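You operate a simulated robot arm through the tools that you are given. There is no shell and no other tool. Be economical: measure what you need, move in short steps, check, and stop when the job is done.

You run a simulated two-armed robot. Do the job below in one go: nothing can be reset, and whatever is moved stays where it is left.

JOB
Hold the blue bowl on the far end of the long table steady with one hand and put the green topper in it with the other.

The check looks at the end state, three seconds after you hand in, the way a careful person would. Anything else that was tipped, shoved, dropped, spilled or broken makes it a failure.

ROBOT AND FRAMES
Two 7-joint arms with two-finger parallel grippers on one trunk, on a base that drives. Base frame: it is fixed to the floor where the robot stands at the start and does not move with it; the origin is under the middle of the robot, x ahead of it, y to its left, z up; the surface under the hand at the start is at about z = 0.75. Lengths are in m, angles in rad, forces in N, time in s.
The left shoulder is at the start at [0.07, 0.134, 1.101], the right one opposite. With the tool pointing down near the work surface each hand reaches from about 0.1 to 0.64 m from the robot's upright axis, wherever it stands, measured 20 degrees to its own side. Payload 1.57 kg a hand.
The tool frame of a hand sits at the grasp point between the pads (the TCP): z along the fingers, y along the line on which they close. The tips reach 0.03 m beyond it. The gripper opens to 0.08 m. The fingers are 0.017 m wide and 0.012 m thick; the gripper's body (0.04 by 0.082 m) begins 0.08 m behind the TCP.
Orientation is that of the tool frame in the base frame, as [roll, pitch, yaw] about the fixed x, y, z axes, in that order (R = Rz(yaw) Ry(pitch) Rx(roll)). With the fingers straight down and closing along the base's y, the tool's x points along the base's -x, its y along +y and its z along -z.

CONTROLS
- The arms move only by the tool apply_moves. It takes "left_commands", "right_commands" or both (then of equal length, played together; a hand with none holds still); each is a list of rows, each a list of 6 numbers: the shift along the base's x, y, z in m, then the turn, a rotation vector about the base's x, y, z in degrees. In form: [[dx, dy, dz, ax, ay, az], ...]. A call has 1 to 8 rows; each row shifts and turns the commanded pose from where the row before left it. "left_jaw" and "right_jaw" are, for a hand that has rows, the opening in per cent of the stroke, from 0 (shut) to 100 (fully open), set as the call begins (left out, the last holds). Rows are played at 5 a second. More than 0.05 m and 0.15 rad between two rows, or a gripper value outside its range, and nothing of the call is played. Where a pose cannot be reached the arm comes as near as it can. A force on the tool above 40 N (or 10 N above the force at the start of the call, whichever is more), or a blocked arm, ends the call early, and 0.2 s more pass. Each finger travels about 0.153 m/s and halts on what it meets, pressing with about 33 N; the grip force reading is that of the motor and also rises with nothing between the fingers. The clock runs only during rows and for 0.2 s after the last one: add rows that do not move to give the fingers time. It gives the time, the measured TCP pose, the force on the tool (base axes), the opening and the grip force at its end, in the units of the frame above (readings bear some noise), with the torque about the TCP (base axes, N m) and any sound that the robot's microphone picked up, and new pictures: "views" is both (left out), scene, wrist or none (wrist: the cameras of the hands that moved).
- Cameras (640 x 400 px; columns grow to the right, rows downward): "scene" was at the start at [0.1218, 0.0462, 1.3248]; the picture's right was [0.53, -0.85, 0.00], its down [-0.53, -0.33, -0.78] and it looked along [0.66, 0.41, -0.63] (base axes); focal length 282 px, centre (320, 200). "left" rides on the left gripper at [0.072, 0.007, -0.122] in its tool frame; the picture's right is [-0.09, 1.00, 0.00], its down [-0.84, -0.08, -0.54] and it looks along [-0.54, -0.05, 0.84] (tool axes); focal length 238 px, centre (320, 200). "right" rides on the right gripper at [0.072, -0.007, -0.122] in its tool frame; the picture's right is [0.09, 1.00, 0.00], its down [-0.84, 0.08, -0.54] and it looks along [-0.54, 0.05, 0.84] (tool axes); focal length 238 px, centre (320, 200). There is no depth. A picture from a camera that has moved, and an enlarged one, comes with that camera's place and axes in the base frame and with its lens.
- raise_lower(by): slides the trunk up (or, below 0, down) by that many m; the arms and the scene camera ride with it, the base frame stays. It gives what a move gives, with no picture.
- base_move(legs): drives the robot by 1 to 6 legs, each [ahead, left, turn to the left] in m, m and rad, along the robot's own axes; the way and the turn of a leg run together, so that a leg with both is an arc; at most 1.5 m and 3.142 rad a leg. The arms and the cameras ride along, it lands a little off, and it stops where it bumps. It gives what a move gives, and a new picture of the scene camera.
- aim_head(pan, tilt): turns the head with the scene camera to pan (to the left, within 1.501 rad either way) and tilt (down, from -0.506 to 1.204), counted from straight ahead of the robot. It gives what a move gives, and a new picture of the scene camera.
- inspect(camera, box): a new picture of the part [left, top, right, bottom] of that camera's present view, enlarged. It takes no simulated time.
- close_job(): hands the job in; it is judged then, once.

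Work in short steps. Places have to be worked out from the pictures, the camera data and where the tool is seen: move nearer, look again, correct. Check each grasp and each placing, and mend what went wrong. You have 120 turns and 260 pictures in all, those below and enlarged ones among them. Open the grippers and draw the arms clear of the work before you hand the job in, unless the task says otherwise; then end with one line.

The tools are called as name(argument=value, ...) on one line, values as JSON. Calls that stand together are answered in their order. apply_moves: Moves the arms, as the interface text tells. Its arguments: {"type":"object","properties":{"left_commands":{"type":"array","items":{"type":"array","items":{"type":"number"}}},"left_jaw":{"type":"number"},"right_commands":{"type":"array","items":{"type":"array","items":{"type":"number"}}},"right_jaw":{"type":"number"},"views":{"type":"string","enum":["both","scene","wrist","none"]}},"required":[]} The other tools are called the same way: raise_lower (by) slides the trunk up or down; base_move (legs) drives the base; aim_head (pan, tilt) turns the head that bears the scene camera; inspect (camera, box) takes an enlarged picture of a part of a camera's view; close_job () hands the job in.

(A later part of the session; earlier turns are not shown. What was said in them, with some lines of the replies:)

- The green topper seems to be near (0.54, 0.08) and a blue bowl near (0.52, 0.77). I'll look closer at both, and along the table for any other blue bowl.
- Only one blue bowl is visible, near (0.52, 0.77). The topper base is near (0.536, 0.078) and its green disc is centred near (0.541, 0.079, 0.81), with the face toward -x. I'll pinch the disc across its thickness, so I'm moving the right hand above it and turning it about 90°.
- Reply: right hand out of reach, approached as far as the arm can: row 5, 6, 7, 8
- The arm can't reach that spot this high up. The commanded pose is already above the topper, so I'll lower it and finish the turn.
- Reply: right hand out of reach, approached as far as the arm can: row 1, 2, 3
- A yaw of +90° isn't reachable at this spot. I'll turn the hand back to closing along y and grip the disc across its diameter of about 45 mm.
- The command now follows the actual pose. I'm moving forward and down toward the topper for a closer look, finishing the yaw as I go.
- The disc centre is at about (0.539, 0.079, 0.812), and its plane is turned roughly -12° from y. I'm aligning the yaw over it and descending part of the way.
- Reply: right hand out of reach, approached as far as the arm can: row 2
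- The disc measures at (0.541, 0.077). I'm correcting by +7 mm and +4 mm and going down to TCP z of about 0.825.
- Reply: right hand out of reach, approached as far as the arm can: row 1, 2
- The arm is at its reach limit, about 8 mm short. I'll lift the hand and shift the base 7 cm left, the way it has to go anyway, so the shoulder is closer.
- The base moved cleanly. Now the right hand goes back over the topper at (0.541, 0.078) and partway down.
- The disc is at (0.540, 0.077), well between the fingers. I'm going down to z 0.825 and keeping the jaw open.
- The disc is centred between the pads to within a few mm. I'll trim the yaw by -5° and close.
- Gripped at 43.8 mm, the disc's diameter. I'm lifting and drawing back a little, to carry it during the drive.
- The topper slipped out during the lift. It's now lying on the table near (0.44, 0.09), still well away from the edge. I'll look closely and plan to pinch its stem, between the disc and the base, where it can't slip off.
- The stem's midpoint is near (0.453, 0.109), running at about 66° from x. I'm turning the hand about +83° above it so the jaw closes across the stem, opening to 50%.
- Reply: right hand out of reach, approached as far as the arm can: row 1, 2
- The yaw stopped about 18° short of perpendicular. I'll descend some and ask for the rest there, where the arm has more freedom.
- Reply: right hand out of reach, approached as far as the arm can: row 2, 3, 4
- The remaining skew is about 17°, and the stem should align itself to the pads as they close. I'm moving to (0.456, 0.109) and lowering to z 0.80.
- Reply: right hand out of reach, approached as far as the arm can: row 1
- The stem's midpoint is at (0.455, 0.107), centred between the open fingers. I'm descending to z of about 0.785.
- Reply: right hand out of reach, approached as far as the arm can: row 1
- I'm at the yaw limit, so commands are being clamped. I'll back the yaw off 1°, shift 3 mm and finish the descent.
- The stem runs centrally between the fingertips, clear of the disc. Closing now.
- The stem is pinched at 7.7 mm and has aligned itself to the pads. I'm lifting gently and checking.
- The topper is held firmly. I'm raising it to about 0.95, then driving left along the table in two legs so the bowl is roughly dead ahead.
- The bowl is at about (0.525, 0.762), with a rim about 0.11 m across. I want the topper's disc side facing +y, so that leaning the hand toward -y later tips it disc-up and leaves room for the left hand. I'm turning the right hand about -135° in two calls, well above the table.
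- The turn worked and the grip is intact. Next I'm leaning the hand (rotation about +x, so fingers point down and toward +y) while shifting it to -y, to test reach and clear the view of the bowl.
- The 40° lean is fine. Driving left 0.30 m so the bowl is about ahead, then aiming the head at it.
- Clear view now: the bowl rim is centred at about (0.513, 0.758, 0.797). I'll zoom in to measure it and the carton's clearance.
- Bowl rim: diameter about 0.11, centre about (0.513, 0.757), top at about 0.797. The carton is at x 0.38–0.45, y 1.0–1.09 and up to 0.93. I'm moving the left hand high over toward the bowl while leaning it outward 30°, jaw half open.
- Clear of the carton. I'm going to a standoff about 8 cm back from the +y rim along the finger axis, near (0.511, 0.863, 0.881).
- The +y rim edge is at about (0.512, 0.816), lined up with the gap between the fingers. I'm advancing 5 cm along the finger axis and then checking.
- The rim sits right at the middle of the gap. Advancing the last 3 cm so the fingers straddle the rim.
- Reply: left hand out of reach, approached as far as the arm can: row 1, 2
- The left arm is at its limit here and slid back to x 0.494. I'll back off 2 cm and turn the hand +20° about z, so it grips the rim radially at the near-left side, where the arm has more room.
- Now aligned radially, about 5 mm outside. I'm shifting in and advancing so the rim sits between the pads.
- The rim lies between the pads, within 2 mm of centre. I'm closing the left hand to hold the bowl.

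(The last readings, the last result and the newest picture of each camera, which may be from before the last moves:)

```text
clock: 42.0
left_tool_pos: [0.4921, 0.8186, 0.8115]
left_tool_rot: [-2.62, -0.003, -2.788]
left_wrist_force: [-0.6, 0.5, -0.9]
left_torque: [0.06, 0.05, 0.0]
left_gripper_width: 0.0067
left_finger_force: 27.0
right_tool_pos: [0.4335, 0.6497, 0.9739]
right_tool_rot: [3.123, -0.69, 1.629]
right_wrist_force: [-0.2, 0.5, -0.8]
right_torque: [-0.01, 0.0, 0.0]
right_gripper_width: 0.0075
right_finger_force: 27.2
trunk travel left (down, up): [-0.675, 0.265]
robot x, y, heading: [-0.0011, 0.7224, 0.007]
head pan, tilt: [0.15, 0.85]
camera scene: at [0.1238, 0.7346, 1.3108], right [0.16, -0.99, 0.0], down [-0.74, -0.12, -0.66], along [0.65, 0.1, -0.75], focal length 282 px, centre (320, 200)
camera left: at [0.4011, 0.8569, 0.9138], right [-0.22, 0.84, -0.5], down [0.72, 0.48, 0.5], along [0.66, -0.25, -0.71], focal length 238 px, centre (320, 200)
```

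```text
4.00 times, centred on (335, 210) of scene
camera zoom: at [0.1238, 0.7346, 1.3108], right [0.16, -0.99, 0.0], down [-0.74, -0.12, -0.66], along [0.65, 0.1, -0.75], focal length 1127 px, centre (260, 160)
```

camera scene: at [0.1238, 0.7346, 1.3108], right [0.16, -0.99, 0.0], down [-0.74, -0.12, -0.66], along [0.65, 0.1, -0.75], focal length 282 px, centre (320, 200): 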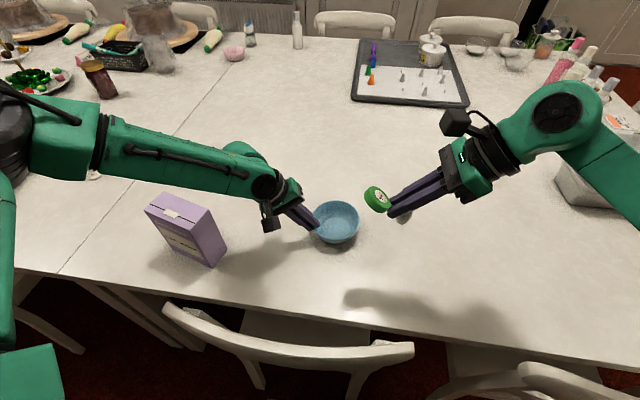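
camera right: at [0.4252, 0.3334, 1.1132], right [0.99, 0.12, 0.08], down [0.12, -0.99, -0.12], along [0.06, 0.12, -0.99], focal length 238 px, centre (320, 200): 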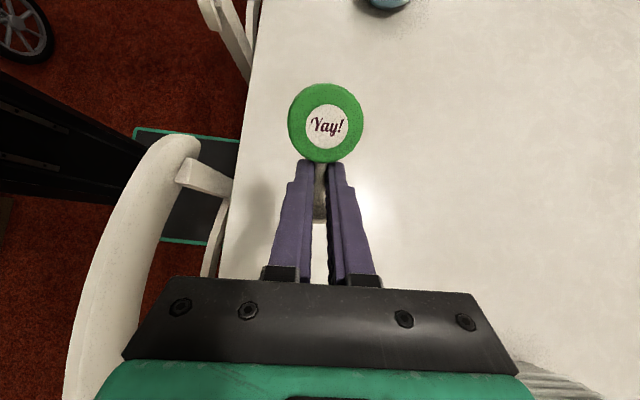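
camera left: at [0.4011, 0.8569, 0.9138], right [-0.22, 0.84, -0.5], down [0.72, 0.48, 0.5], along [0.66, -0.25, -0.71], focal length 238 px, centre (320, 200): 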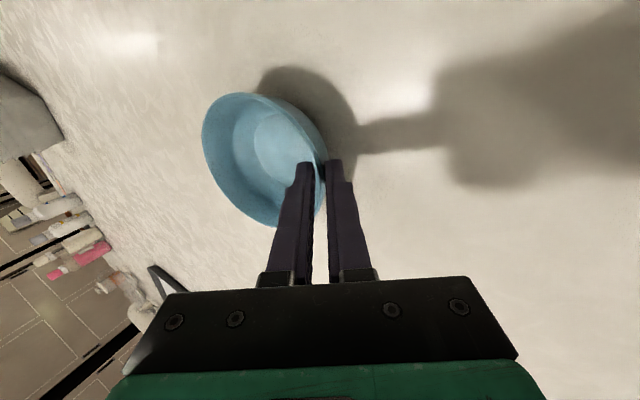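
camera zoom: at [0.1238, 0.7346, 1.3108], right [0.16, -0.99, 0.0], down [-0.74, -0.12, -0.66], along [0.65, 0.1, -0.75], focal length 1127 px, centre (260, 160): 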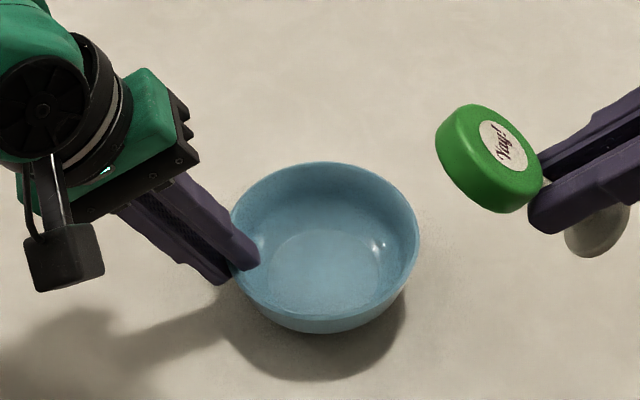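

The bowl is held (6.7 mm wall) and did not move. Now the right hand goes above it, to about (0.518, 0.735, 0.88).

apply_moves(right_commands=[[0.021, 0.021, -0.0235, 0, 0, 0], [0.021, 0.021, -0.0235, 0, 0, 0], [0.021, 0.022, -0.0235, 0, 0, 0], [0.021, 0.022, -0.0235, 0, 0, 0], [0, 0, 0, 0, 0, 0]])

inspect(camera="scene", box=[270, 140, 430, 260])

```text
clock: 43.2
left_tool_pos: [0.4918, 0.8184, 0.8122]
left_tool_rot: [-2.621, -0.005, -2.786]
left_wrist_force: [0.7, -0.4, -0.4]
left_torque: [0.14, 0.03, 0.02]
left_gripper_width: 0.0068
left_finger_force: 26.6
right_tool_pos: [0.5179, 0.7362, 0.8791]
right_tool_rot: [3.122, -0.691, 1.629]
right_wrist_force: [0.0, -0.2, 0.0]
right_torque: [0.0, -0.04, -0.01]
right_gripper_width: 0.0074
right_finger_force: 27.4
trunk travel left (down, up): [-0.675, 0.265]
robot x, y, heading: [-0.0022, 0.7242, 0.007]
head pan, tilt: [0.15, 0.85]
camera scene: at [0.1234, 0.7338, 1.3108], right [0.16, -0.99, 0.0], down [-0.74, -0.12, -0.66], along [0.65, 0.1, -0.75], focal length 282 px, centre (320, 200)
camera right: at [0.5098, 0.713, 1.0187], right [0.99, 0.12, 0.07], down [0.12, -0.99, -0.11], along [0.06, 0.12, -0.99], focal length 238 px, centre (320, 200)
```

scene: 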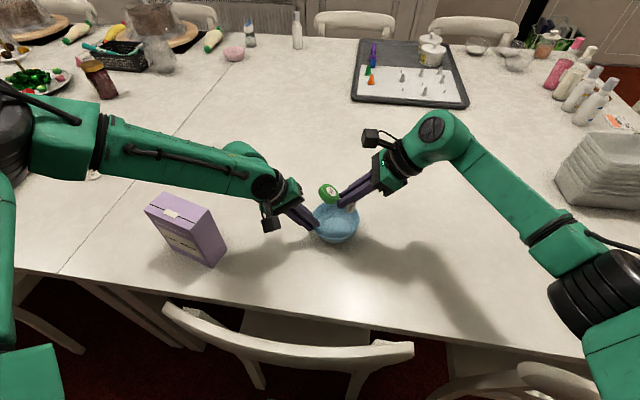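
right: 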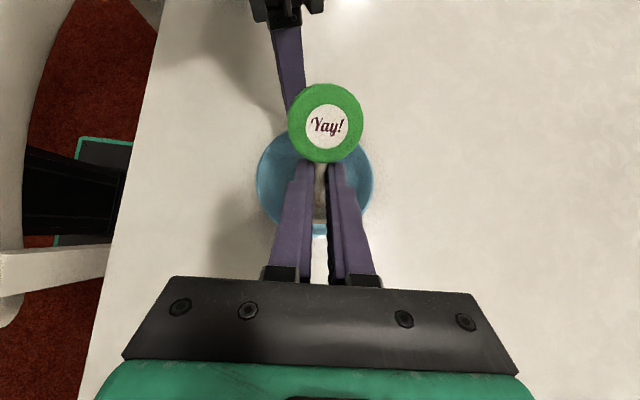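

```text
3.33 times, centred on (350, 200) of scene
camera zoom: at [0.1234, 0.7338, 1.3108], right [0.16, -0.99, 0.0], down [-0.74, -0.12, -0.66], along [0.65, 0.1, -0.75], focal length 939 px, centre (220, 200)
```

zoom: 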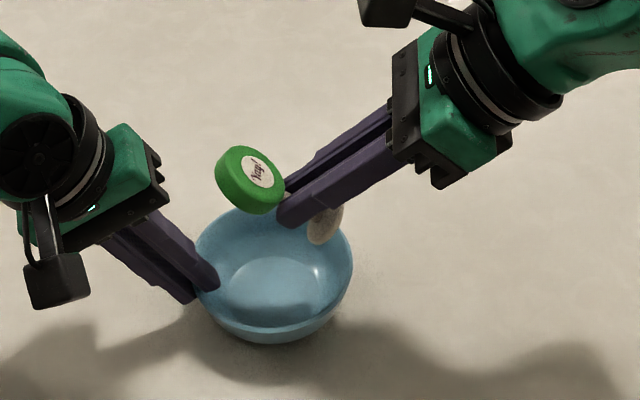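

From the near-overhead right camera, the bowl centre is at (0.517, 0.757). I'm shifting slightly toward -y/+x to stay clear of the left finger, then lowering 5 cm into the bowl.

apply_moves(right_commands=[[0.003, -0.008, -0.01, 0, 0, 0], [0, 0, -0.02, 0, 0, 0], [0, 0, -0.02, 0, 0, 0], [0, 0, 0, 0, 0, 0]])

inspect(camera="scene", box=[270, 140, 430, 260])

inspect(camera="right", box=[220, 60, 420, 260])

```text
clock: 44.2
left_tool_pos: [0.4914, 0.8186, 0.8115]
left_tool_rot: [-2.619, -0.004, -2.788]
left_wrist_force: [1.4, -2.5, -1.7]
left_torque: [0.3, 0.11, 0.0]
left_gripper_width: 0.0066
left_finger_force: 26.3
right_tool_pos: [0.5219, 0.7279, 0.8289]
right_tool_rot: [3.121, -0.69, 1.631]
right_wrist_force: [-0.5, 3.1, 2.1]
right_torque: [0.05, -0.02, 0.09]
right_gripper_width: 0.0074
right_finger_force: 26.5
trunk travel left (down, up): [-0.675, 0.265]
robot x, y, heading: [-0.0016, 0.7182, 0.009]
head pan, tilt: [0.15, 0.85]
camera scene: at [0.1239, 0.7345, 1.3108], right [0.16, -0.99, 0.0], down [-0.74, -0.12, -0.66], along [0.65, 0.1, -0.75], focal length 282 px, centre (320, 200)
camera right: at [0.5135, 0.7047, 0.9692], right [0.99, 0.12, 0.07], down [0.13, -0.99, -0.11], along [0.06, 0.12, -0.99], focal length 238 px, centre (320, 200)
```

scene: 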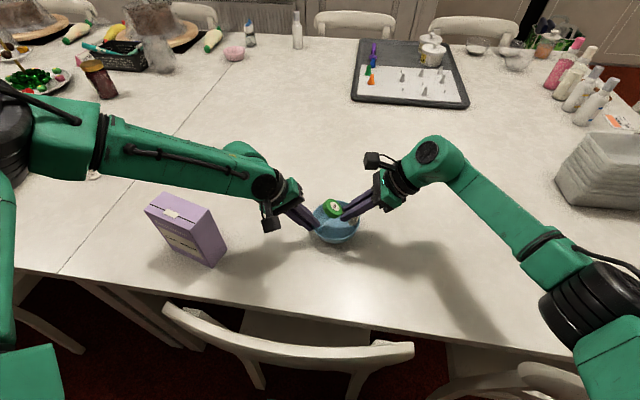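
right: 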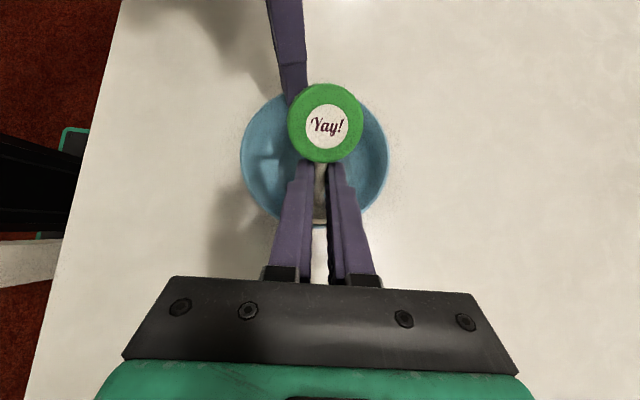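

```text
3.33 times, centred on (350, 200) of scene
camera zoom: at [0.1239, 0.7345, 1.3108], right [0.16, -0.99, 0.0], down [-0.74, -0.12, -0.66], along [0.65, 0.1, -0.75], focal length 939 px, centre (220, 200)
```

zoom: 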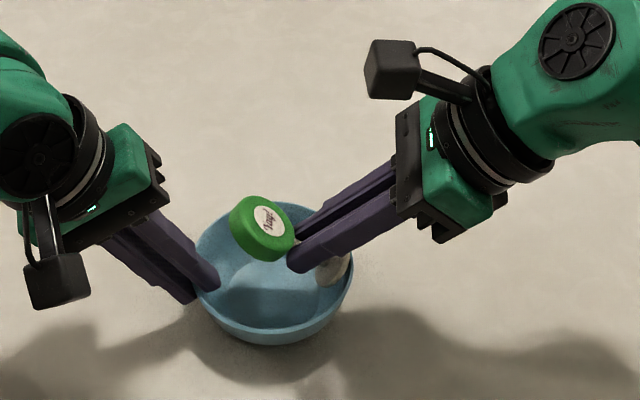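

```text
2.00 times, centred on (320, 160) of right
camera zoom: at [0.5135, 0.7047, 0.9692], right [0.99, 0.12, 0.07], down [0.13, -0.99, -0.11], along [0.06, 0.12, -0.99], focal length 477 px, centre (320, 280)
```

zoom: 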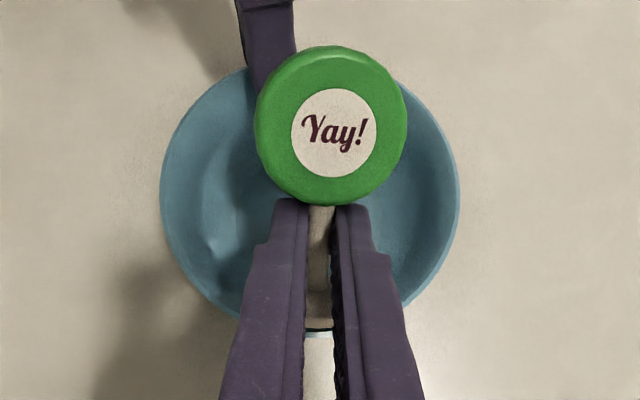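

Light contact (3 N): the topper's base touched the inner wall on the -y side. I'm lifting 1 cm, shifting +12 mm in y and yawing -12° so the disc swings away from the left finger, then lowering again.

apply_moves(right_commands=[[0, 0.002, 0.012, 0, 0, 0], [0, 0.01, 0, 0, 0, -6], [0, 0.002, 0, 0, 0, -6], [0, 0, -0.012, 0, 0, 0], [0, 0, -0.01, 0, 0, 0], [0, 0, 0, 0, 0, 0]])

inspect(camera="scene", box=[270, 140, 430, 260])

inspect(camera="right", box=[220, 60, 420, 260])

```text
clock: 45.6
left_tool_pos: [0.4923, 0.8188, 0.8125]
left_tool_rot: [-2.618, -0.003, -2.787]
left_wrist_force: [-0.3, -0.1, -0.2]
left_torque: [0.1, 0.04, 0.04]
left_gripper_width: 0.0066
left_finger_force: 26.2
right_tool_pos: [0.5194, 0.7421, 0.8212]
right_tool_rot: [3.123, -0.688, 1.42]
right_wrist_force: [0.1, 0.0, -0.6]
right_torque: [0.0, -0.02, 0.02]
right_gripper_width: 0.0076
right_finger_force: 26.9
trunk travel left (down, up): [-0.675, 0.265]
robot x, y, heading: [0.0006, 0.7182, 0.004]
head pan, tilt: [0.15, 0.85]
camera scene: at [0.1239, 0.7346, 1.3108], right [0.16, -0.99, 0.0], down [-0.74, -0.12, -0.66], along [0.65, 0.1, -0.75], focal length 282 px, centre (320, 200)
camera right: at [0.507, 0.7207, 0.959], right [0.99, -0.09, 0.07], down [-0.08, -0.99, -0.11], along [0.08, 0.11, -0.99], focal length 238 px, centre (320, 200)
```

scene: 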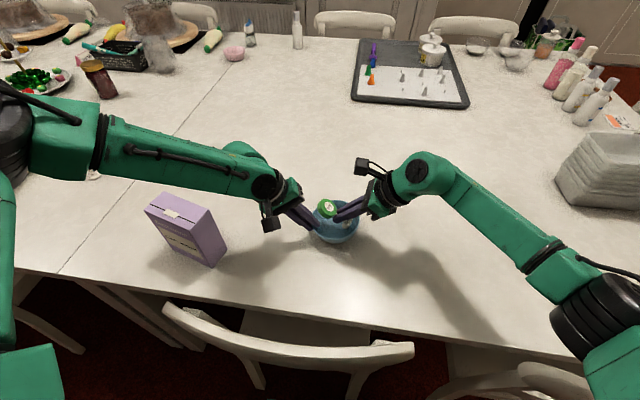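
right: 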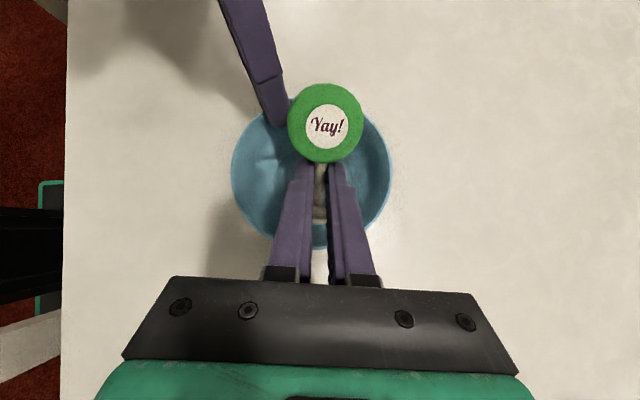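

```text
3.33 times, centred on (350, 200) of scene
camera zoom: at [0.1239, 0.7346, 1.3108], right [0.16, -0.99, 0.0], down [-0.74, -0.12, -0.66], along [0.65, 0.1, -0.75], focal length 939 px, centre (220, 200)
```

zoom: 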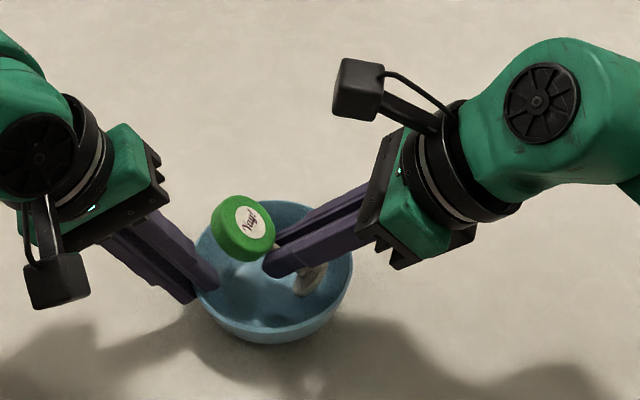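

```text
2.00 times, centred on (320, 160) of right
camera zoom: at [0.507, 0.7207, 0.959], right [0.99, -0.09, 0.07], down [-0.08, -0.99, -0.11], along [0.08, 0.11, -0.99], focal length 477 px, centre (320, 280)
```

zoom: 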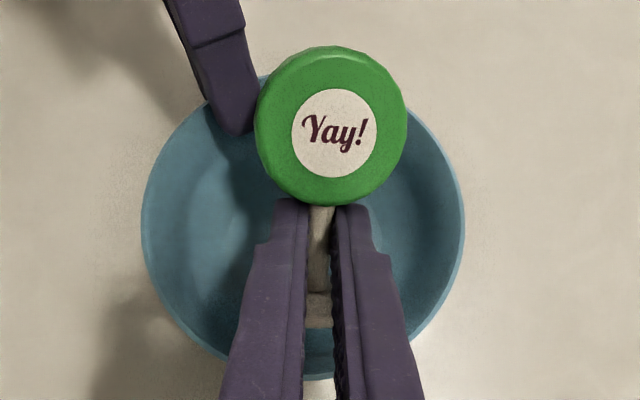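

There's room on the -y side now. I'm nudging +x 6 mm, away from the left finger, and lowering 2 cm more toward the bowl floor.

apply_moves(right_commands=[[0.006, -0.003, 0, 0, 0, 0], [0, 0, -0.008, 0, 0, 0], [0, 0, -0.007, 0, 0, 0], [0, 0, 0, 0, 0, 0]], views="none")

inspect(camera="scene", box=[270, 140, 430, 260])

inspect(camera="right", box=[220, 60, 420, 260])

```text
clock: 46.6
left_tool_pos: [0.4916, 0.8184, 0.8136]
left_tool_rot: [-2.618, -0.002, -2.789]
left_wrist_force: [2.2, -3.2, -0.4]
left_torque: [0.25, 0.12, 0.06]
left_gripper_width: 0.0069
left_finger_force: 26.6
right_tool_pos: [0.5262, 0.7394, 0.8071]
right_tool_rot: [3.121, -0.691, 1.42]
right_wrist_force: [-0.8, 2.6, 7.6]
right_torque: [0.07, -0.01, 0.02]
right_gripper_width: 0.0074
right_finger_force: 26.9
trunk travel left (down, up): [-0.675, 0.265]
robot x, y, heading: [-0.0057, 0.7201, 0.009]
head pan, tilt: [0.15, 0.85]
```

```text
3.33 times, centred on (350, 200) of scene
camera zoom: at [0.123, 0.734, 1.311], right [0.16, -0.99, 0.0], down [-0.74, -0.12, -0.66], along [0.65, 0.1, -0.75], focal length 939 px, centre (220, 200)
```

zoom: 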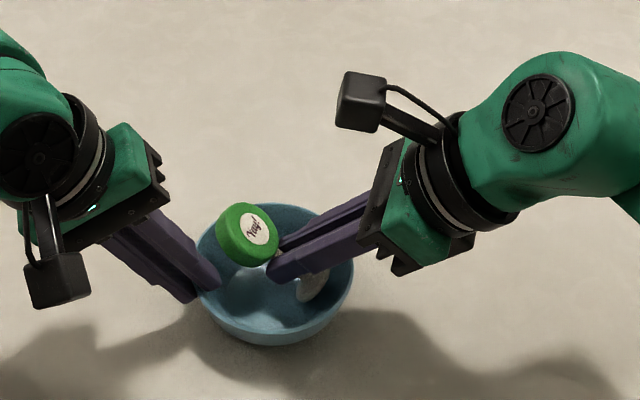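

```text
2.00 times, centred on (320, 160) of right
camera zoom: at [0.5126, 0.7177, 0.9452], right [0.99, -0.09, 0.08], down [-0.08, -0.99, -0.12], along [0.09, 0.11, -0.99], focal length 477 px, centre (320, 280)
```

zoom: 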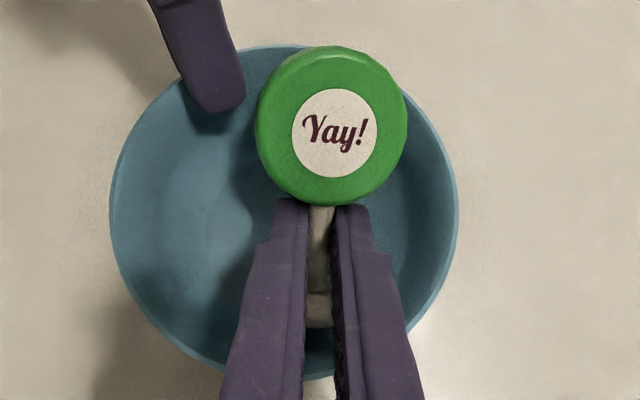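

The topper's base rests on the bowl (7.6 N) and the whole topper is inside the rim. I'm easing up 3 mm, then opening to release while the left hand keeps holding.

apply_moves(right_commands=[[0, 0.001, 0.003, 0, 0, 0], [0, 0, 0, 0, 0, 0]], views="none")

apply_moves(right_commands=[[0, 0, 0, 0, 0, 0], [0, 0, 0, 0, 0, 0], [0, 0, 0, 0, 0, 0]], right_jaw=48)

inspect(camera="right", box=[220, 60, 420, 260])

inspect(camera="scene", box=[270, 140, 430, 260])

```text
clock: 47.2
left_tool_pos: [0.4914, 0.8188, 0.8118]
left_tool_rot: [-2.619, -0.001, -2.785]
left_wrist_force: [-0.5, 0.6, 3.4]
left_torque: [-0.02, 0.03, -0.02]
left_gripper_width: 0.0071
left_finger_force: 26.3
right_tool_pos: [0.5249, 0.7385, 0.8076]
right_tool_rot: [3.12, -0.687, 1.42]
right_wrist_force: [0.7, -0.1, 0.4]
right_torque: [-0.03, 0.0, 0.01]
right_gripper_width: 0.0076
right_finger_force: 27.1
trunk travel left (down, up): [-0.675, 0.265]
robot x, y, heading: [-0.0026, 0.7192, 0.004]
head pan, tilt: [0.15, 0.85]
```

```text
clock: 48.0
left_tool_pos: [0.4899, 0.8189, 0.8119]
left_tool_rot: [-2.618, -0.003, -2.785]
left_wrist_force: [-1.0, 3.3, 2.2]
left_torque: [0.11, 0.02, 0.0]
left_gripper_width: 0.0067
left_finger_force: 26.0
right_tool_pos: [0.5253, 0.7389, 0.8082]
right_tool_rot: [3.12, -0.69, 1.42]
right_wrist_force: [-0.3, 0.1, -0.1]
right_torque: [-0.04, 0.01, 0.02]
right_gripper_width: 0.0385
right_finger_force: 0.1
trunk travel left (down, up): [-0.675, 0.265]
robot x, y, heading: [-0.0054, 0.7224, 0.001]
head pan, tilt: [0.15, 0.85]
camera scene: at [0.1231, 0.7349, 1.3108], right [0.16, -0.99, 0.0], down [-0.74, -0.12, -0.66], along [0.65, 0.1, -0.75], focal length 282 px, centre (320, 200)
camera right: at [0.5124, 0.7188, 0.9471], right [0.99, -0.09, 0.07], down [-0.08, -0.99, -0.11], along [0.08, 0.11, -0.99], focal length 238 px, centre (320, 200)
```

scene: 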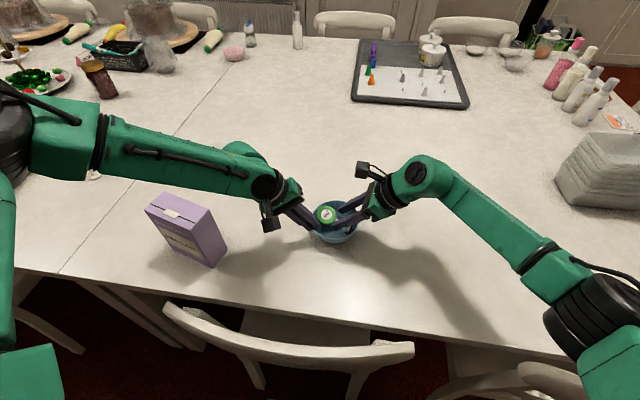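
right: 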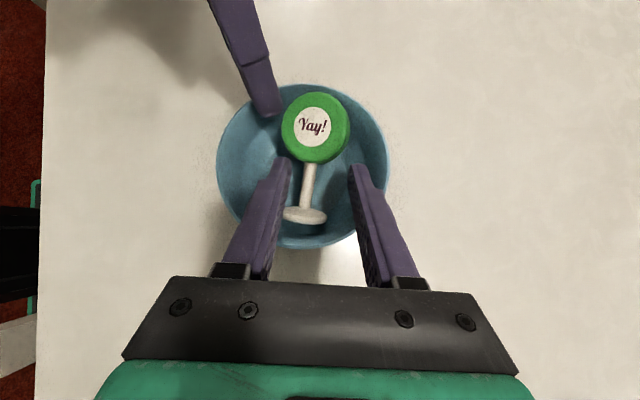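

```text
2.00 times, centred on (320, 160) of right
camera zoom: at [0.5124, 0.7188, 0.9471], right [0.99, -0.09, 0.07], down [-0.08, -0.99, -0.11], along [0.08, 0.11, -0.99], focal length 477 px, centre (320, 280)
```

zoom: 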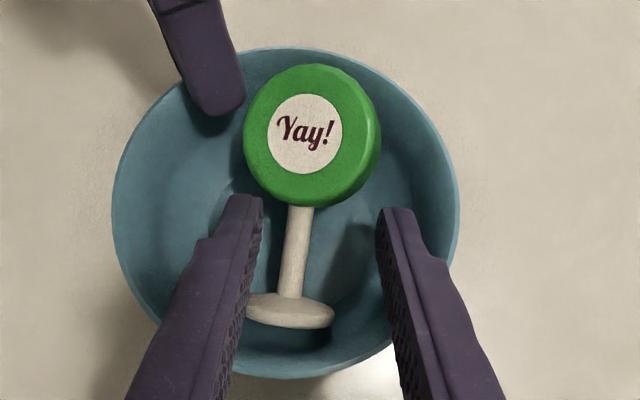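

```text
3.33 times, centred on (350, 200) of scene
camera zoom: at [0.1231, 0.7349, 1.3108], right [0.16, -0.99, 0.0], down [-0.74, -0.12, -0.66], along [0.65, 0.1, -0.75], focal length 939 px, centre (220, 200)
```

zoom: 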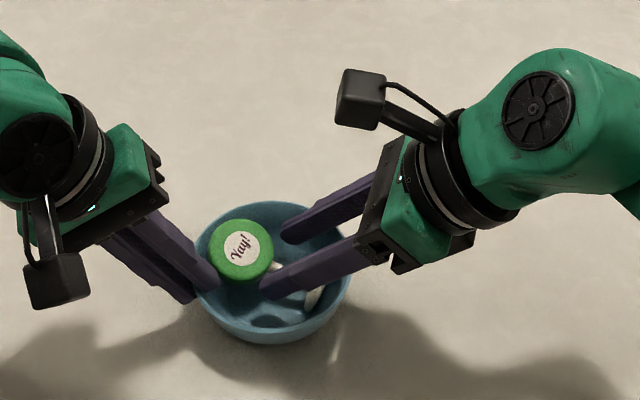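

The topper is lying fully inside the bowl. I'm withdrawing the right hand straight back along its finger axis, with a slight -x drift to clear the base.

apply_moves(right_commands=[[-0.004, -0.01, 0.013, 0, 0, 0], [-0.003, -0.018, 0.023, 0, 0, 0], [-0.003, -0.025, 0.03, 0, 0, 0], [-0.004, -0.025, 0.03, 0, 0, 0], [-0.03, -0.03, 0.02, 0, 0, 0]])

inspect(camera="scene", box=[270, 160, 400, 260])

```text
clock: 49.2
left_tool_pos: [0.4905, 0.8184, 0.8127]
left_tool_rot: [-2.619, -0.002, -2.787]
left_wrist_force: [0.1, 0.7, 0.2]
left_torque: [0.12, 0.03, 0.01]
left_gripper_width: 0.0067
left_finger_force: 25.9
right_tool_pos: [0.4775, 0.6291, 0.9249]
right_tool_rot: [3.12, -0.692, 1.42]
right_wrist_force: [-0.6, -0.8, 0.1]
right_torque: [0.02, -0.04, -0.02]
right_gripper_width: 0.0386
right_finger_force: 0.0
trunk travel left (down, up): [-0.675, 0.265]
robot x, y, heading: [-0.0034, 0.7214, 0.006]
head pan, tilt: [0.15, 0.85]
camera scene: at [0.122, 0.7329, 1.3109], right [0.16, -0.99, 0.0], down [-0.74, -0.12, -0.66], along [0.65, 0.1, -0.75], focal length 282 px, centre (320, 200)
camera right: at [0.465, 0.6092, 1.0638], right [0.99, -0.09, 0.07], down [-0.08, -0.99, -0.11], along [0.08, 0.11, -0.99], focal length 238 px, centre (320, 200)
```

scene: 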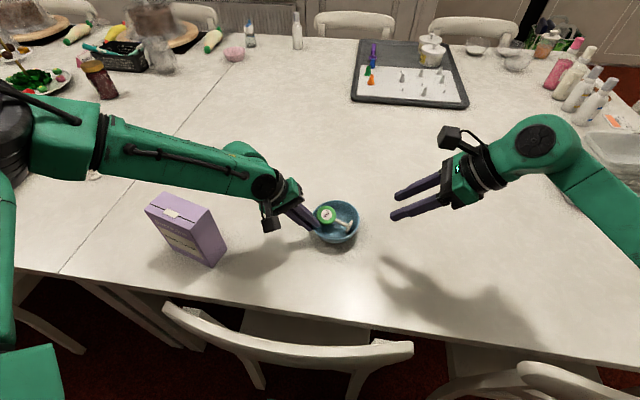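
right: 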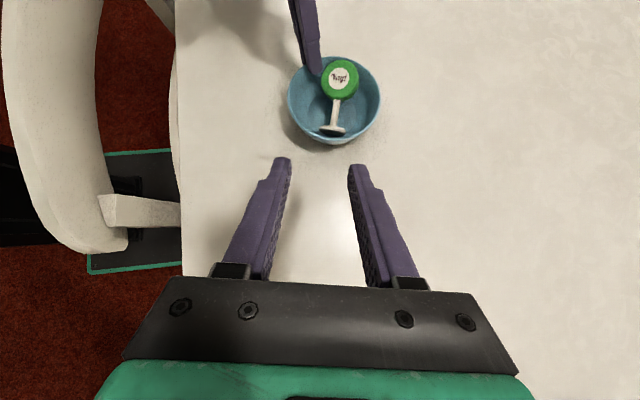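

```text
4.00 times, centred on (335, 210) of scene
camera zoom: at [0.122, 0.7329, 1.3109], right [0.16, -0.99, 0.0], down [-0.74, -0.12, -0.66], along [0.65, 0.1, -0.75], focal length 1127 px, centre (260, 160)
```

zoom: 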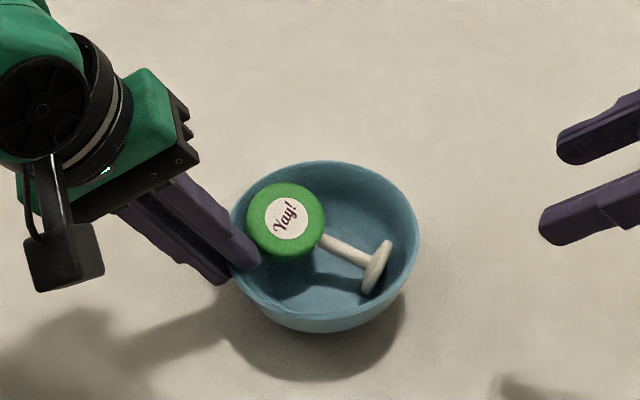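

The topper sits in the bowl and the right hand is clear. Opening the left jaw slightly to release the rim.

apply_moves(left_commands=[[0, 0, 0, 0, 0, 0], [0, 0, 0, 0, 0, 0]], left_jaw=28, views="none")

inspect(camera="left", box=[180, 60, 420, 220])

inspect(camera="scene", box=[270, 160, 400, 260])

```text
clock: 49.8
left_tool_pos: [0.4904, 0.8198, 0.8112]
left_tool_rot: [-2.618, -0.004, -2.787]
left_wrist_force: [-0.1, -1.2, 0.9]
left_torque: [-0.06, 0.03, -0.01]
left_gripper_width: 0.0225
left_finger_force: 0.1
right_tool_pos: [0.479, 0.6322, 0.9246]
right_tool_rot: [3.121, -0.689, 1.419]
right_wrist_force: [0.0, 0.1, 0.2]
right_torque: [-0.04, -0.01, 0.0]
right_gripper_width: 0.0385
right_finger_force: 0.1
trunk travel left (down, up): [-0.675, 0.265]
robot x, y, heading: [-0.002, 0.719, 0.013]
head pan, tilt: [0.15, 0.85]
```

```text
2.50 times, centred on (300, 140) of left
camera zoom: at [0.4009, 0.8568, 0.9141], right [-0.22, 0.84, -0.5], down [0.72, 0.48, 0.51], along [0.66, -0.25, -0.7], focal length 596 px, centre (370, 350)
```

zoom: 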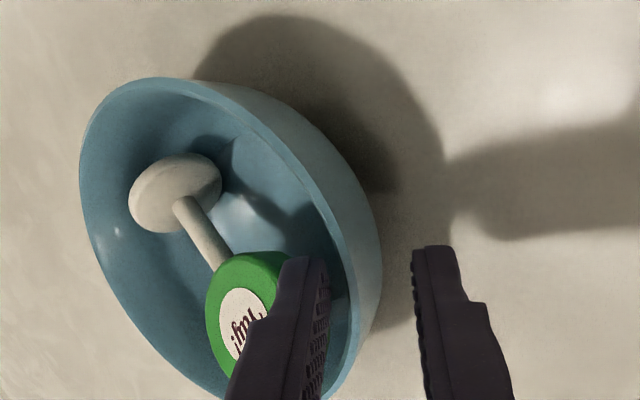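

```text
4.00 times, centred on (335, 210) of scene
camera zoom: at [0.1235, 0.7345, 1.3108], right [0.16, -0.99, 0.0], down [-0.74, -0.12, -0.66], along [0.65, 0.1, -0.75], focal length 1127 px, centre (260, 160)
```

zoom: 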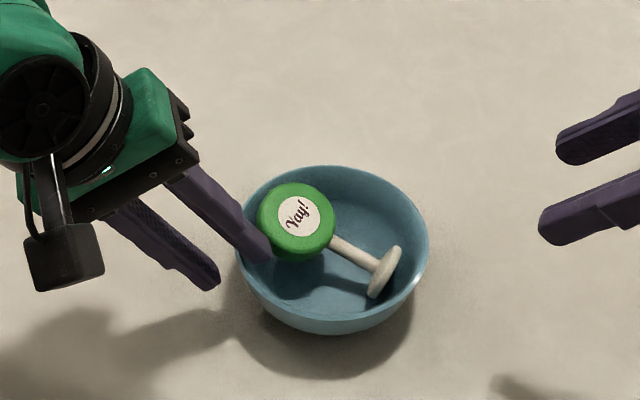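

Released. The inner finger nudged the topper and bowl only about 4 mm. I'm withdrawing the left hand along its finger axis.

apply_moves(left_commands=[[-0.0026, 0.007, 0.013, 0, 0, 0], [-0.0035, 0.0094, 0.0173, 0, 0, 0], [-0.005, 0.014, 0.026, 0, 0, 0], [-0.007, 0.017, 0.035, 0, 0, 0], [-0.015, 0.01, 0.04, 0, 0, 0]])

inspect(camera="scene", box=[270, 160, 400, 260])

```text
clock: 51.0
left_tool_pos: [0.4561, 0.8781, 0.9444]
left_tool_rot: [-2.617, -0.003, -2.788]
left_wrist_force: [-0.1, 0.7, 0.7]
left_torque: [0.01, 0.01, 0.02]
left_gripper_width: 0.0224
left_finger_force: 0.0
right_tool_pos: [0.4786, 0.6325, 0.925]
right_tool_rot: [3.12, -0.689, 1.422]
right_wrist_force: [-0.8, -0.9, 0.1]
right_torque: [0.01, -0.05, 0.01]
right_gripper_width: 0.0385
right_finger_force: 0.1
trunk travel left (down, up): [-0.675, 0.265]
robot x, y, heading: [-0.0013, 0.7236, 0.006]
head pan, tilt: [0.15, 0.85]
camera scene: at [0.1219, 0.7346, 1.311], right [0.16, -0.99, 0.0], down [-0.74, -0.12, -0.66], along [0.65, 0.1, -0.75], focal length 282 px, centre (320, 200)
camera left: at [0.3651, 0.9145, 1.0455], right [-0.21, 0.84, -0.5], down [0.72, 0.48, 0.51], along [0.67, -0.25, -0.7], focal length 238 px, centre (320, 200)
```

scene: 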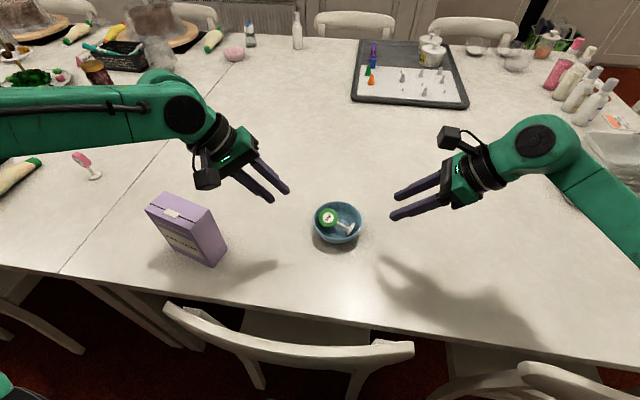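
left: 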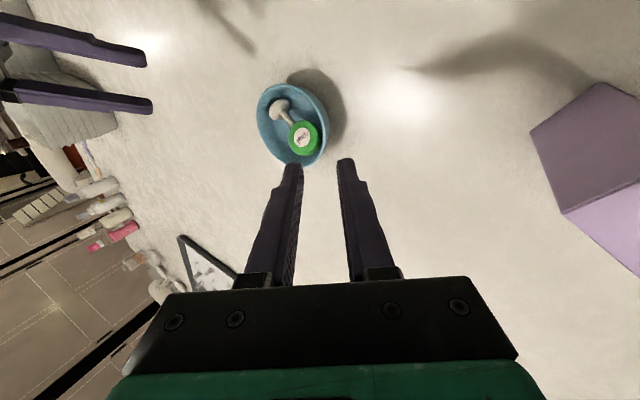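

```text
4.00 times, centred on (335, 210) of scene
camera zoom: at [0.1219, 0.7346, 1.311], right [0.16, -0.99, 0.0], down [-0.74, -0.12, -0.66], along [0.65, 0.1, -0.75], focal length 1127 px, centre (260, 160)
```

zoom: 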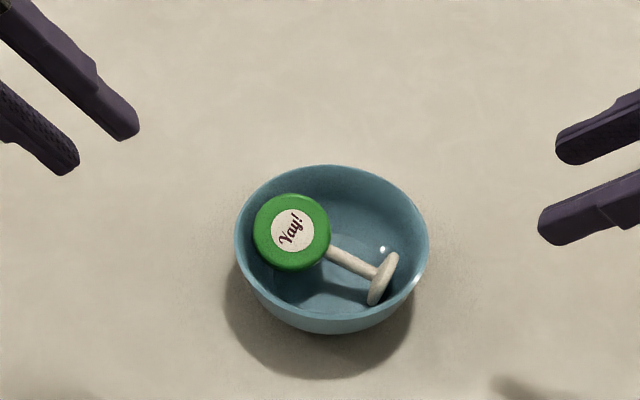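

The topper lies in the bowl and the bowl is upright. I'm drawing both arms further up and back with the grippers open.

apply_moves(left_commands=[[-0.02, 0, 0.035, 0, 0, 0], [-0.02, 0, 0.035, 0, 0, 0], [-0.02, 0, 0.02, 0, 0, 0]], right_commands=[[-0.02, -0.02, 0.03, 0, 0, 0], [-0.02, -0.02, 0.03, 0, 0, 0], [-0.02, -0.01, 0.02, 0, 0, 0]], left_jaw=80, right_jaw=80, views="scene")

```text
clock: 51.8
left_tool_pos: [0.3963, 0.8758, 1.0344]
left_tool_rot: [-2.617, -0.003, -2.788]
left_wrist_force: [-0.3, 0.4, 0.6]
left_torque: [0.0, -0.03, 0.06]
left_gripper_width: 0.0641
left_finger_force: 0.0
right_tool_pos: [0.4175, 0.5795, 1.0038]
right_tool_rot: [3.12, -0.69, 1.421]
right_wrist_force: [0.2, 0.3, 0.6]
right_torque: [0.0, 0.01, 0.0]
right_gripper_width: 0.0639
right_finger_force: 0.0
trunk travel left (down, up): [-0.675, 0.265]
robot x, y, heading: [-0.0049, 0.7187, 0.01]
head pan, tilt: [0.15, 0.85]
camera scene: at [0.1222, 0.7347, 1.3109], right [0.16, -0.99, 0.0], down [-0.74, -0.12, -0.66], along [0.65, 0.1, -0.75], focal length 282 px, centre (320, 200)
```

scene: 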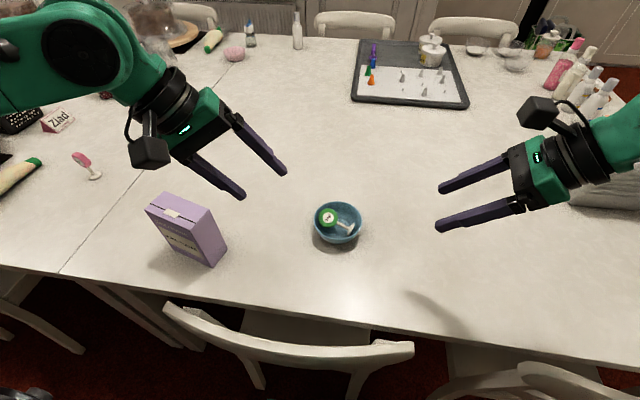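

The topper is in the upright bowl, both hands are open and clear, and nothing else appears disturbed. Handing in.

close_job()

```text
The job is handed in.
```

The green topper is lying inside the blue bowl: the left hand held the rim while the right hand put it in. On my first lift the topper slipped and fell onto the table, and I picked it up again by its stem. Letting go of the rim moved the bowl about 4 mm; nothing else looked disturbed.
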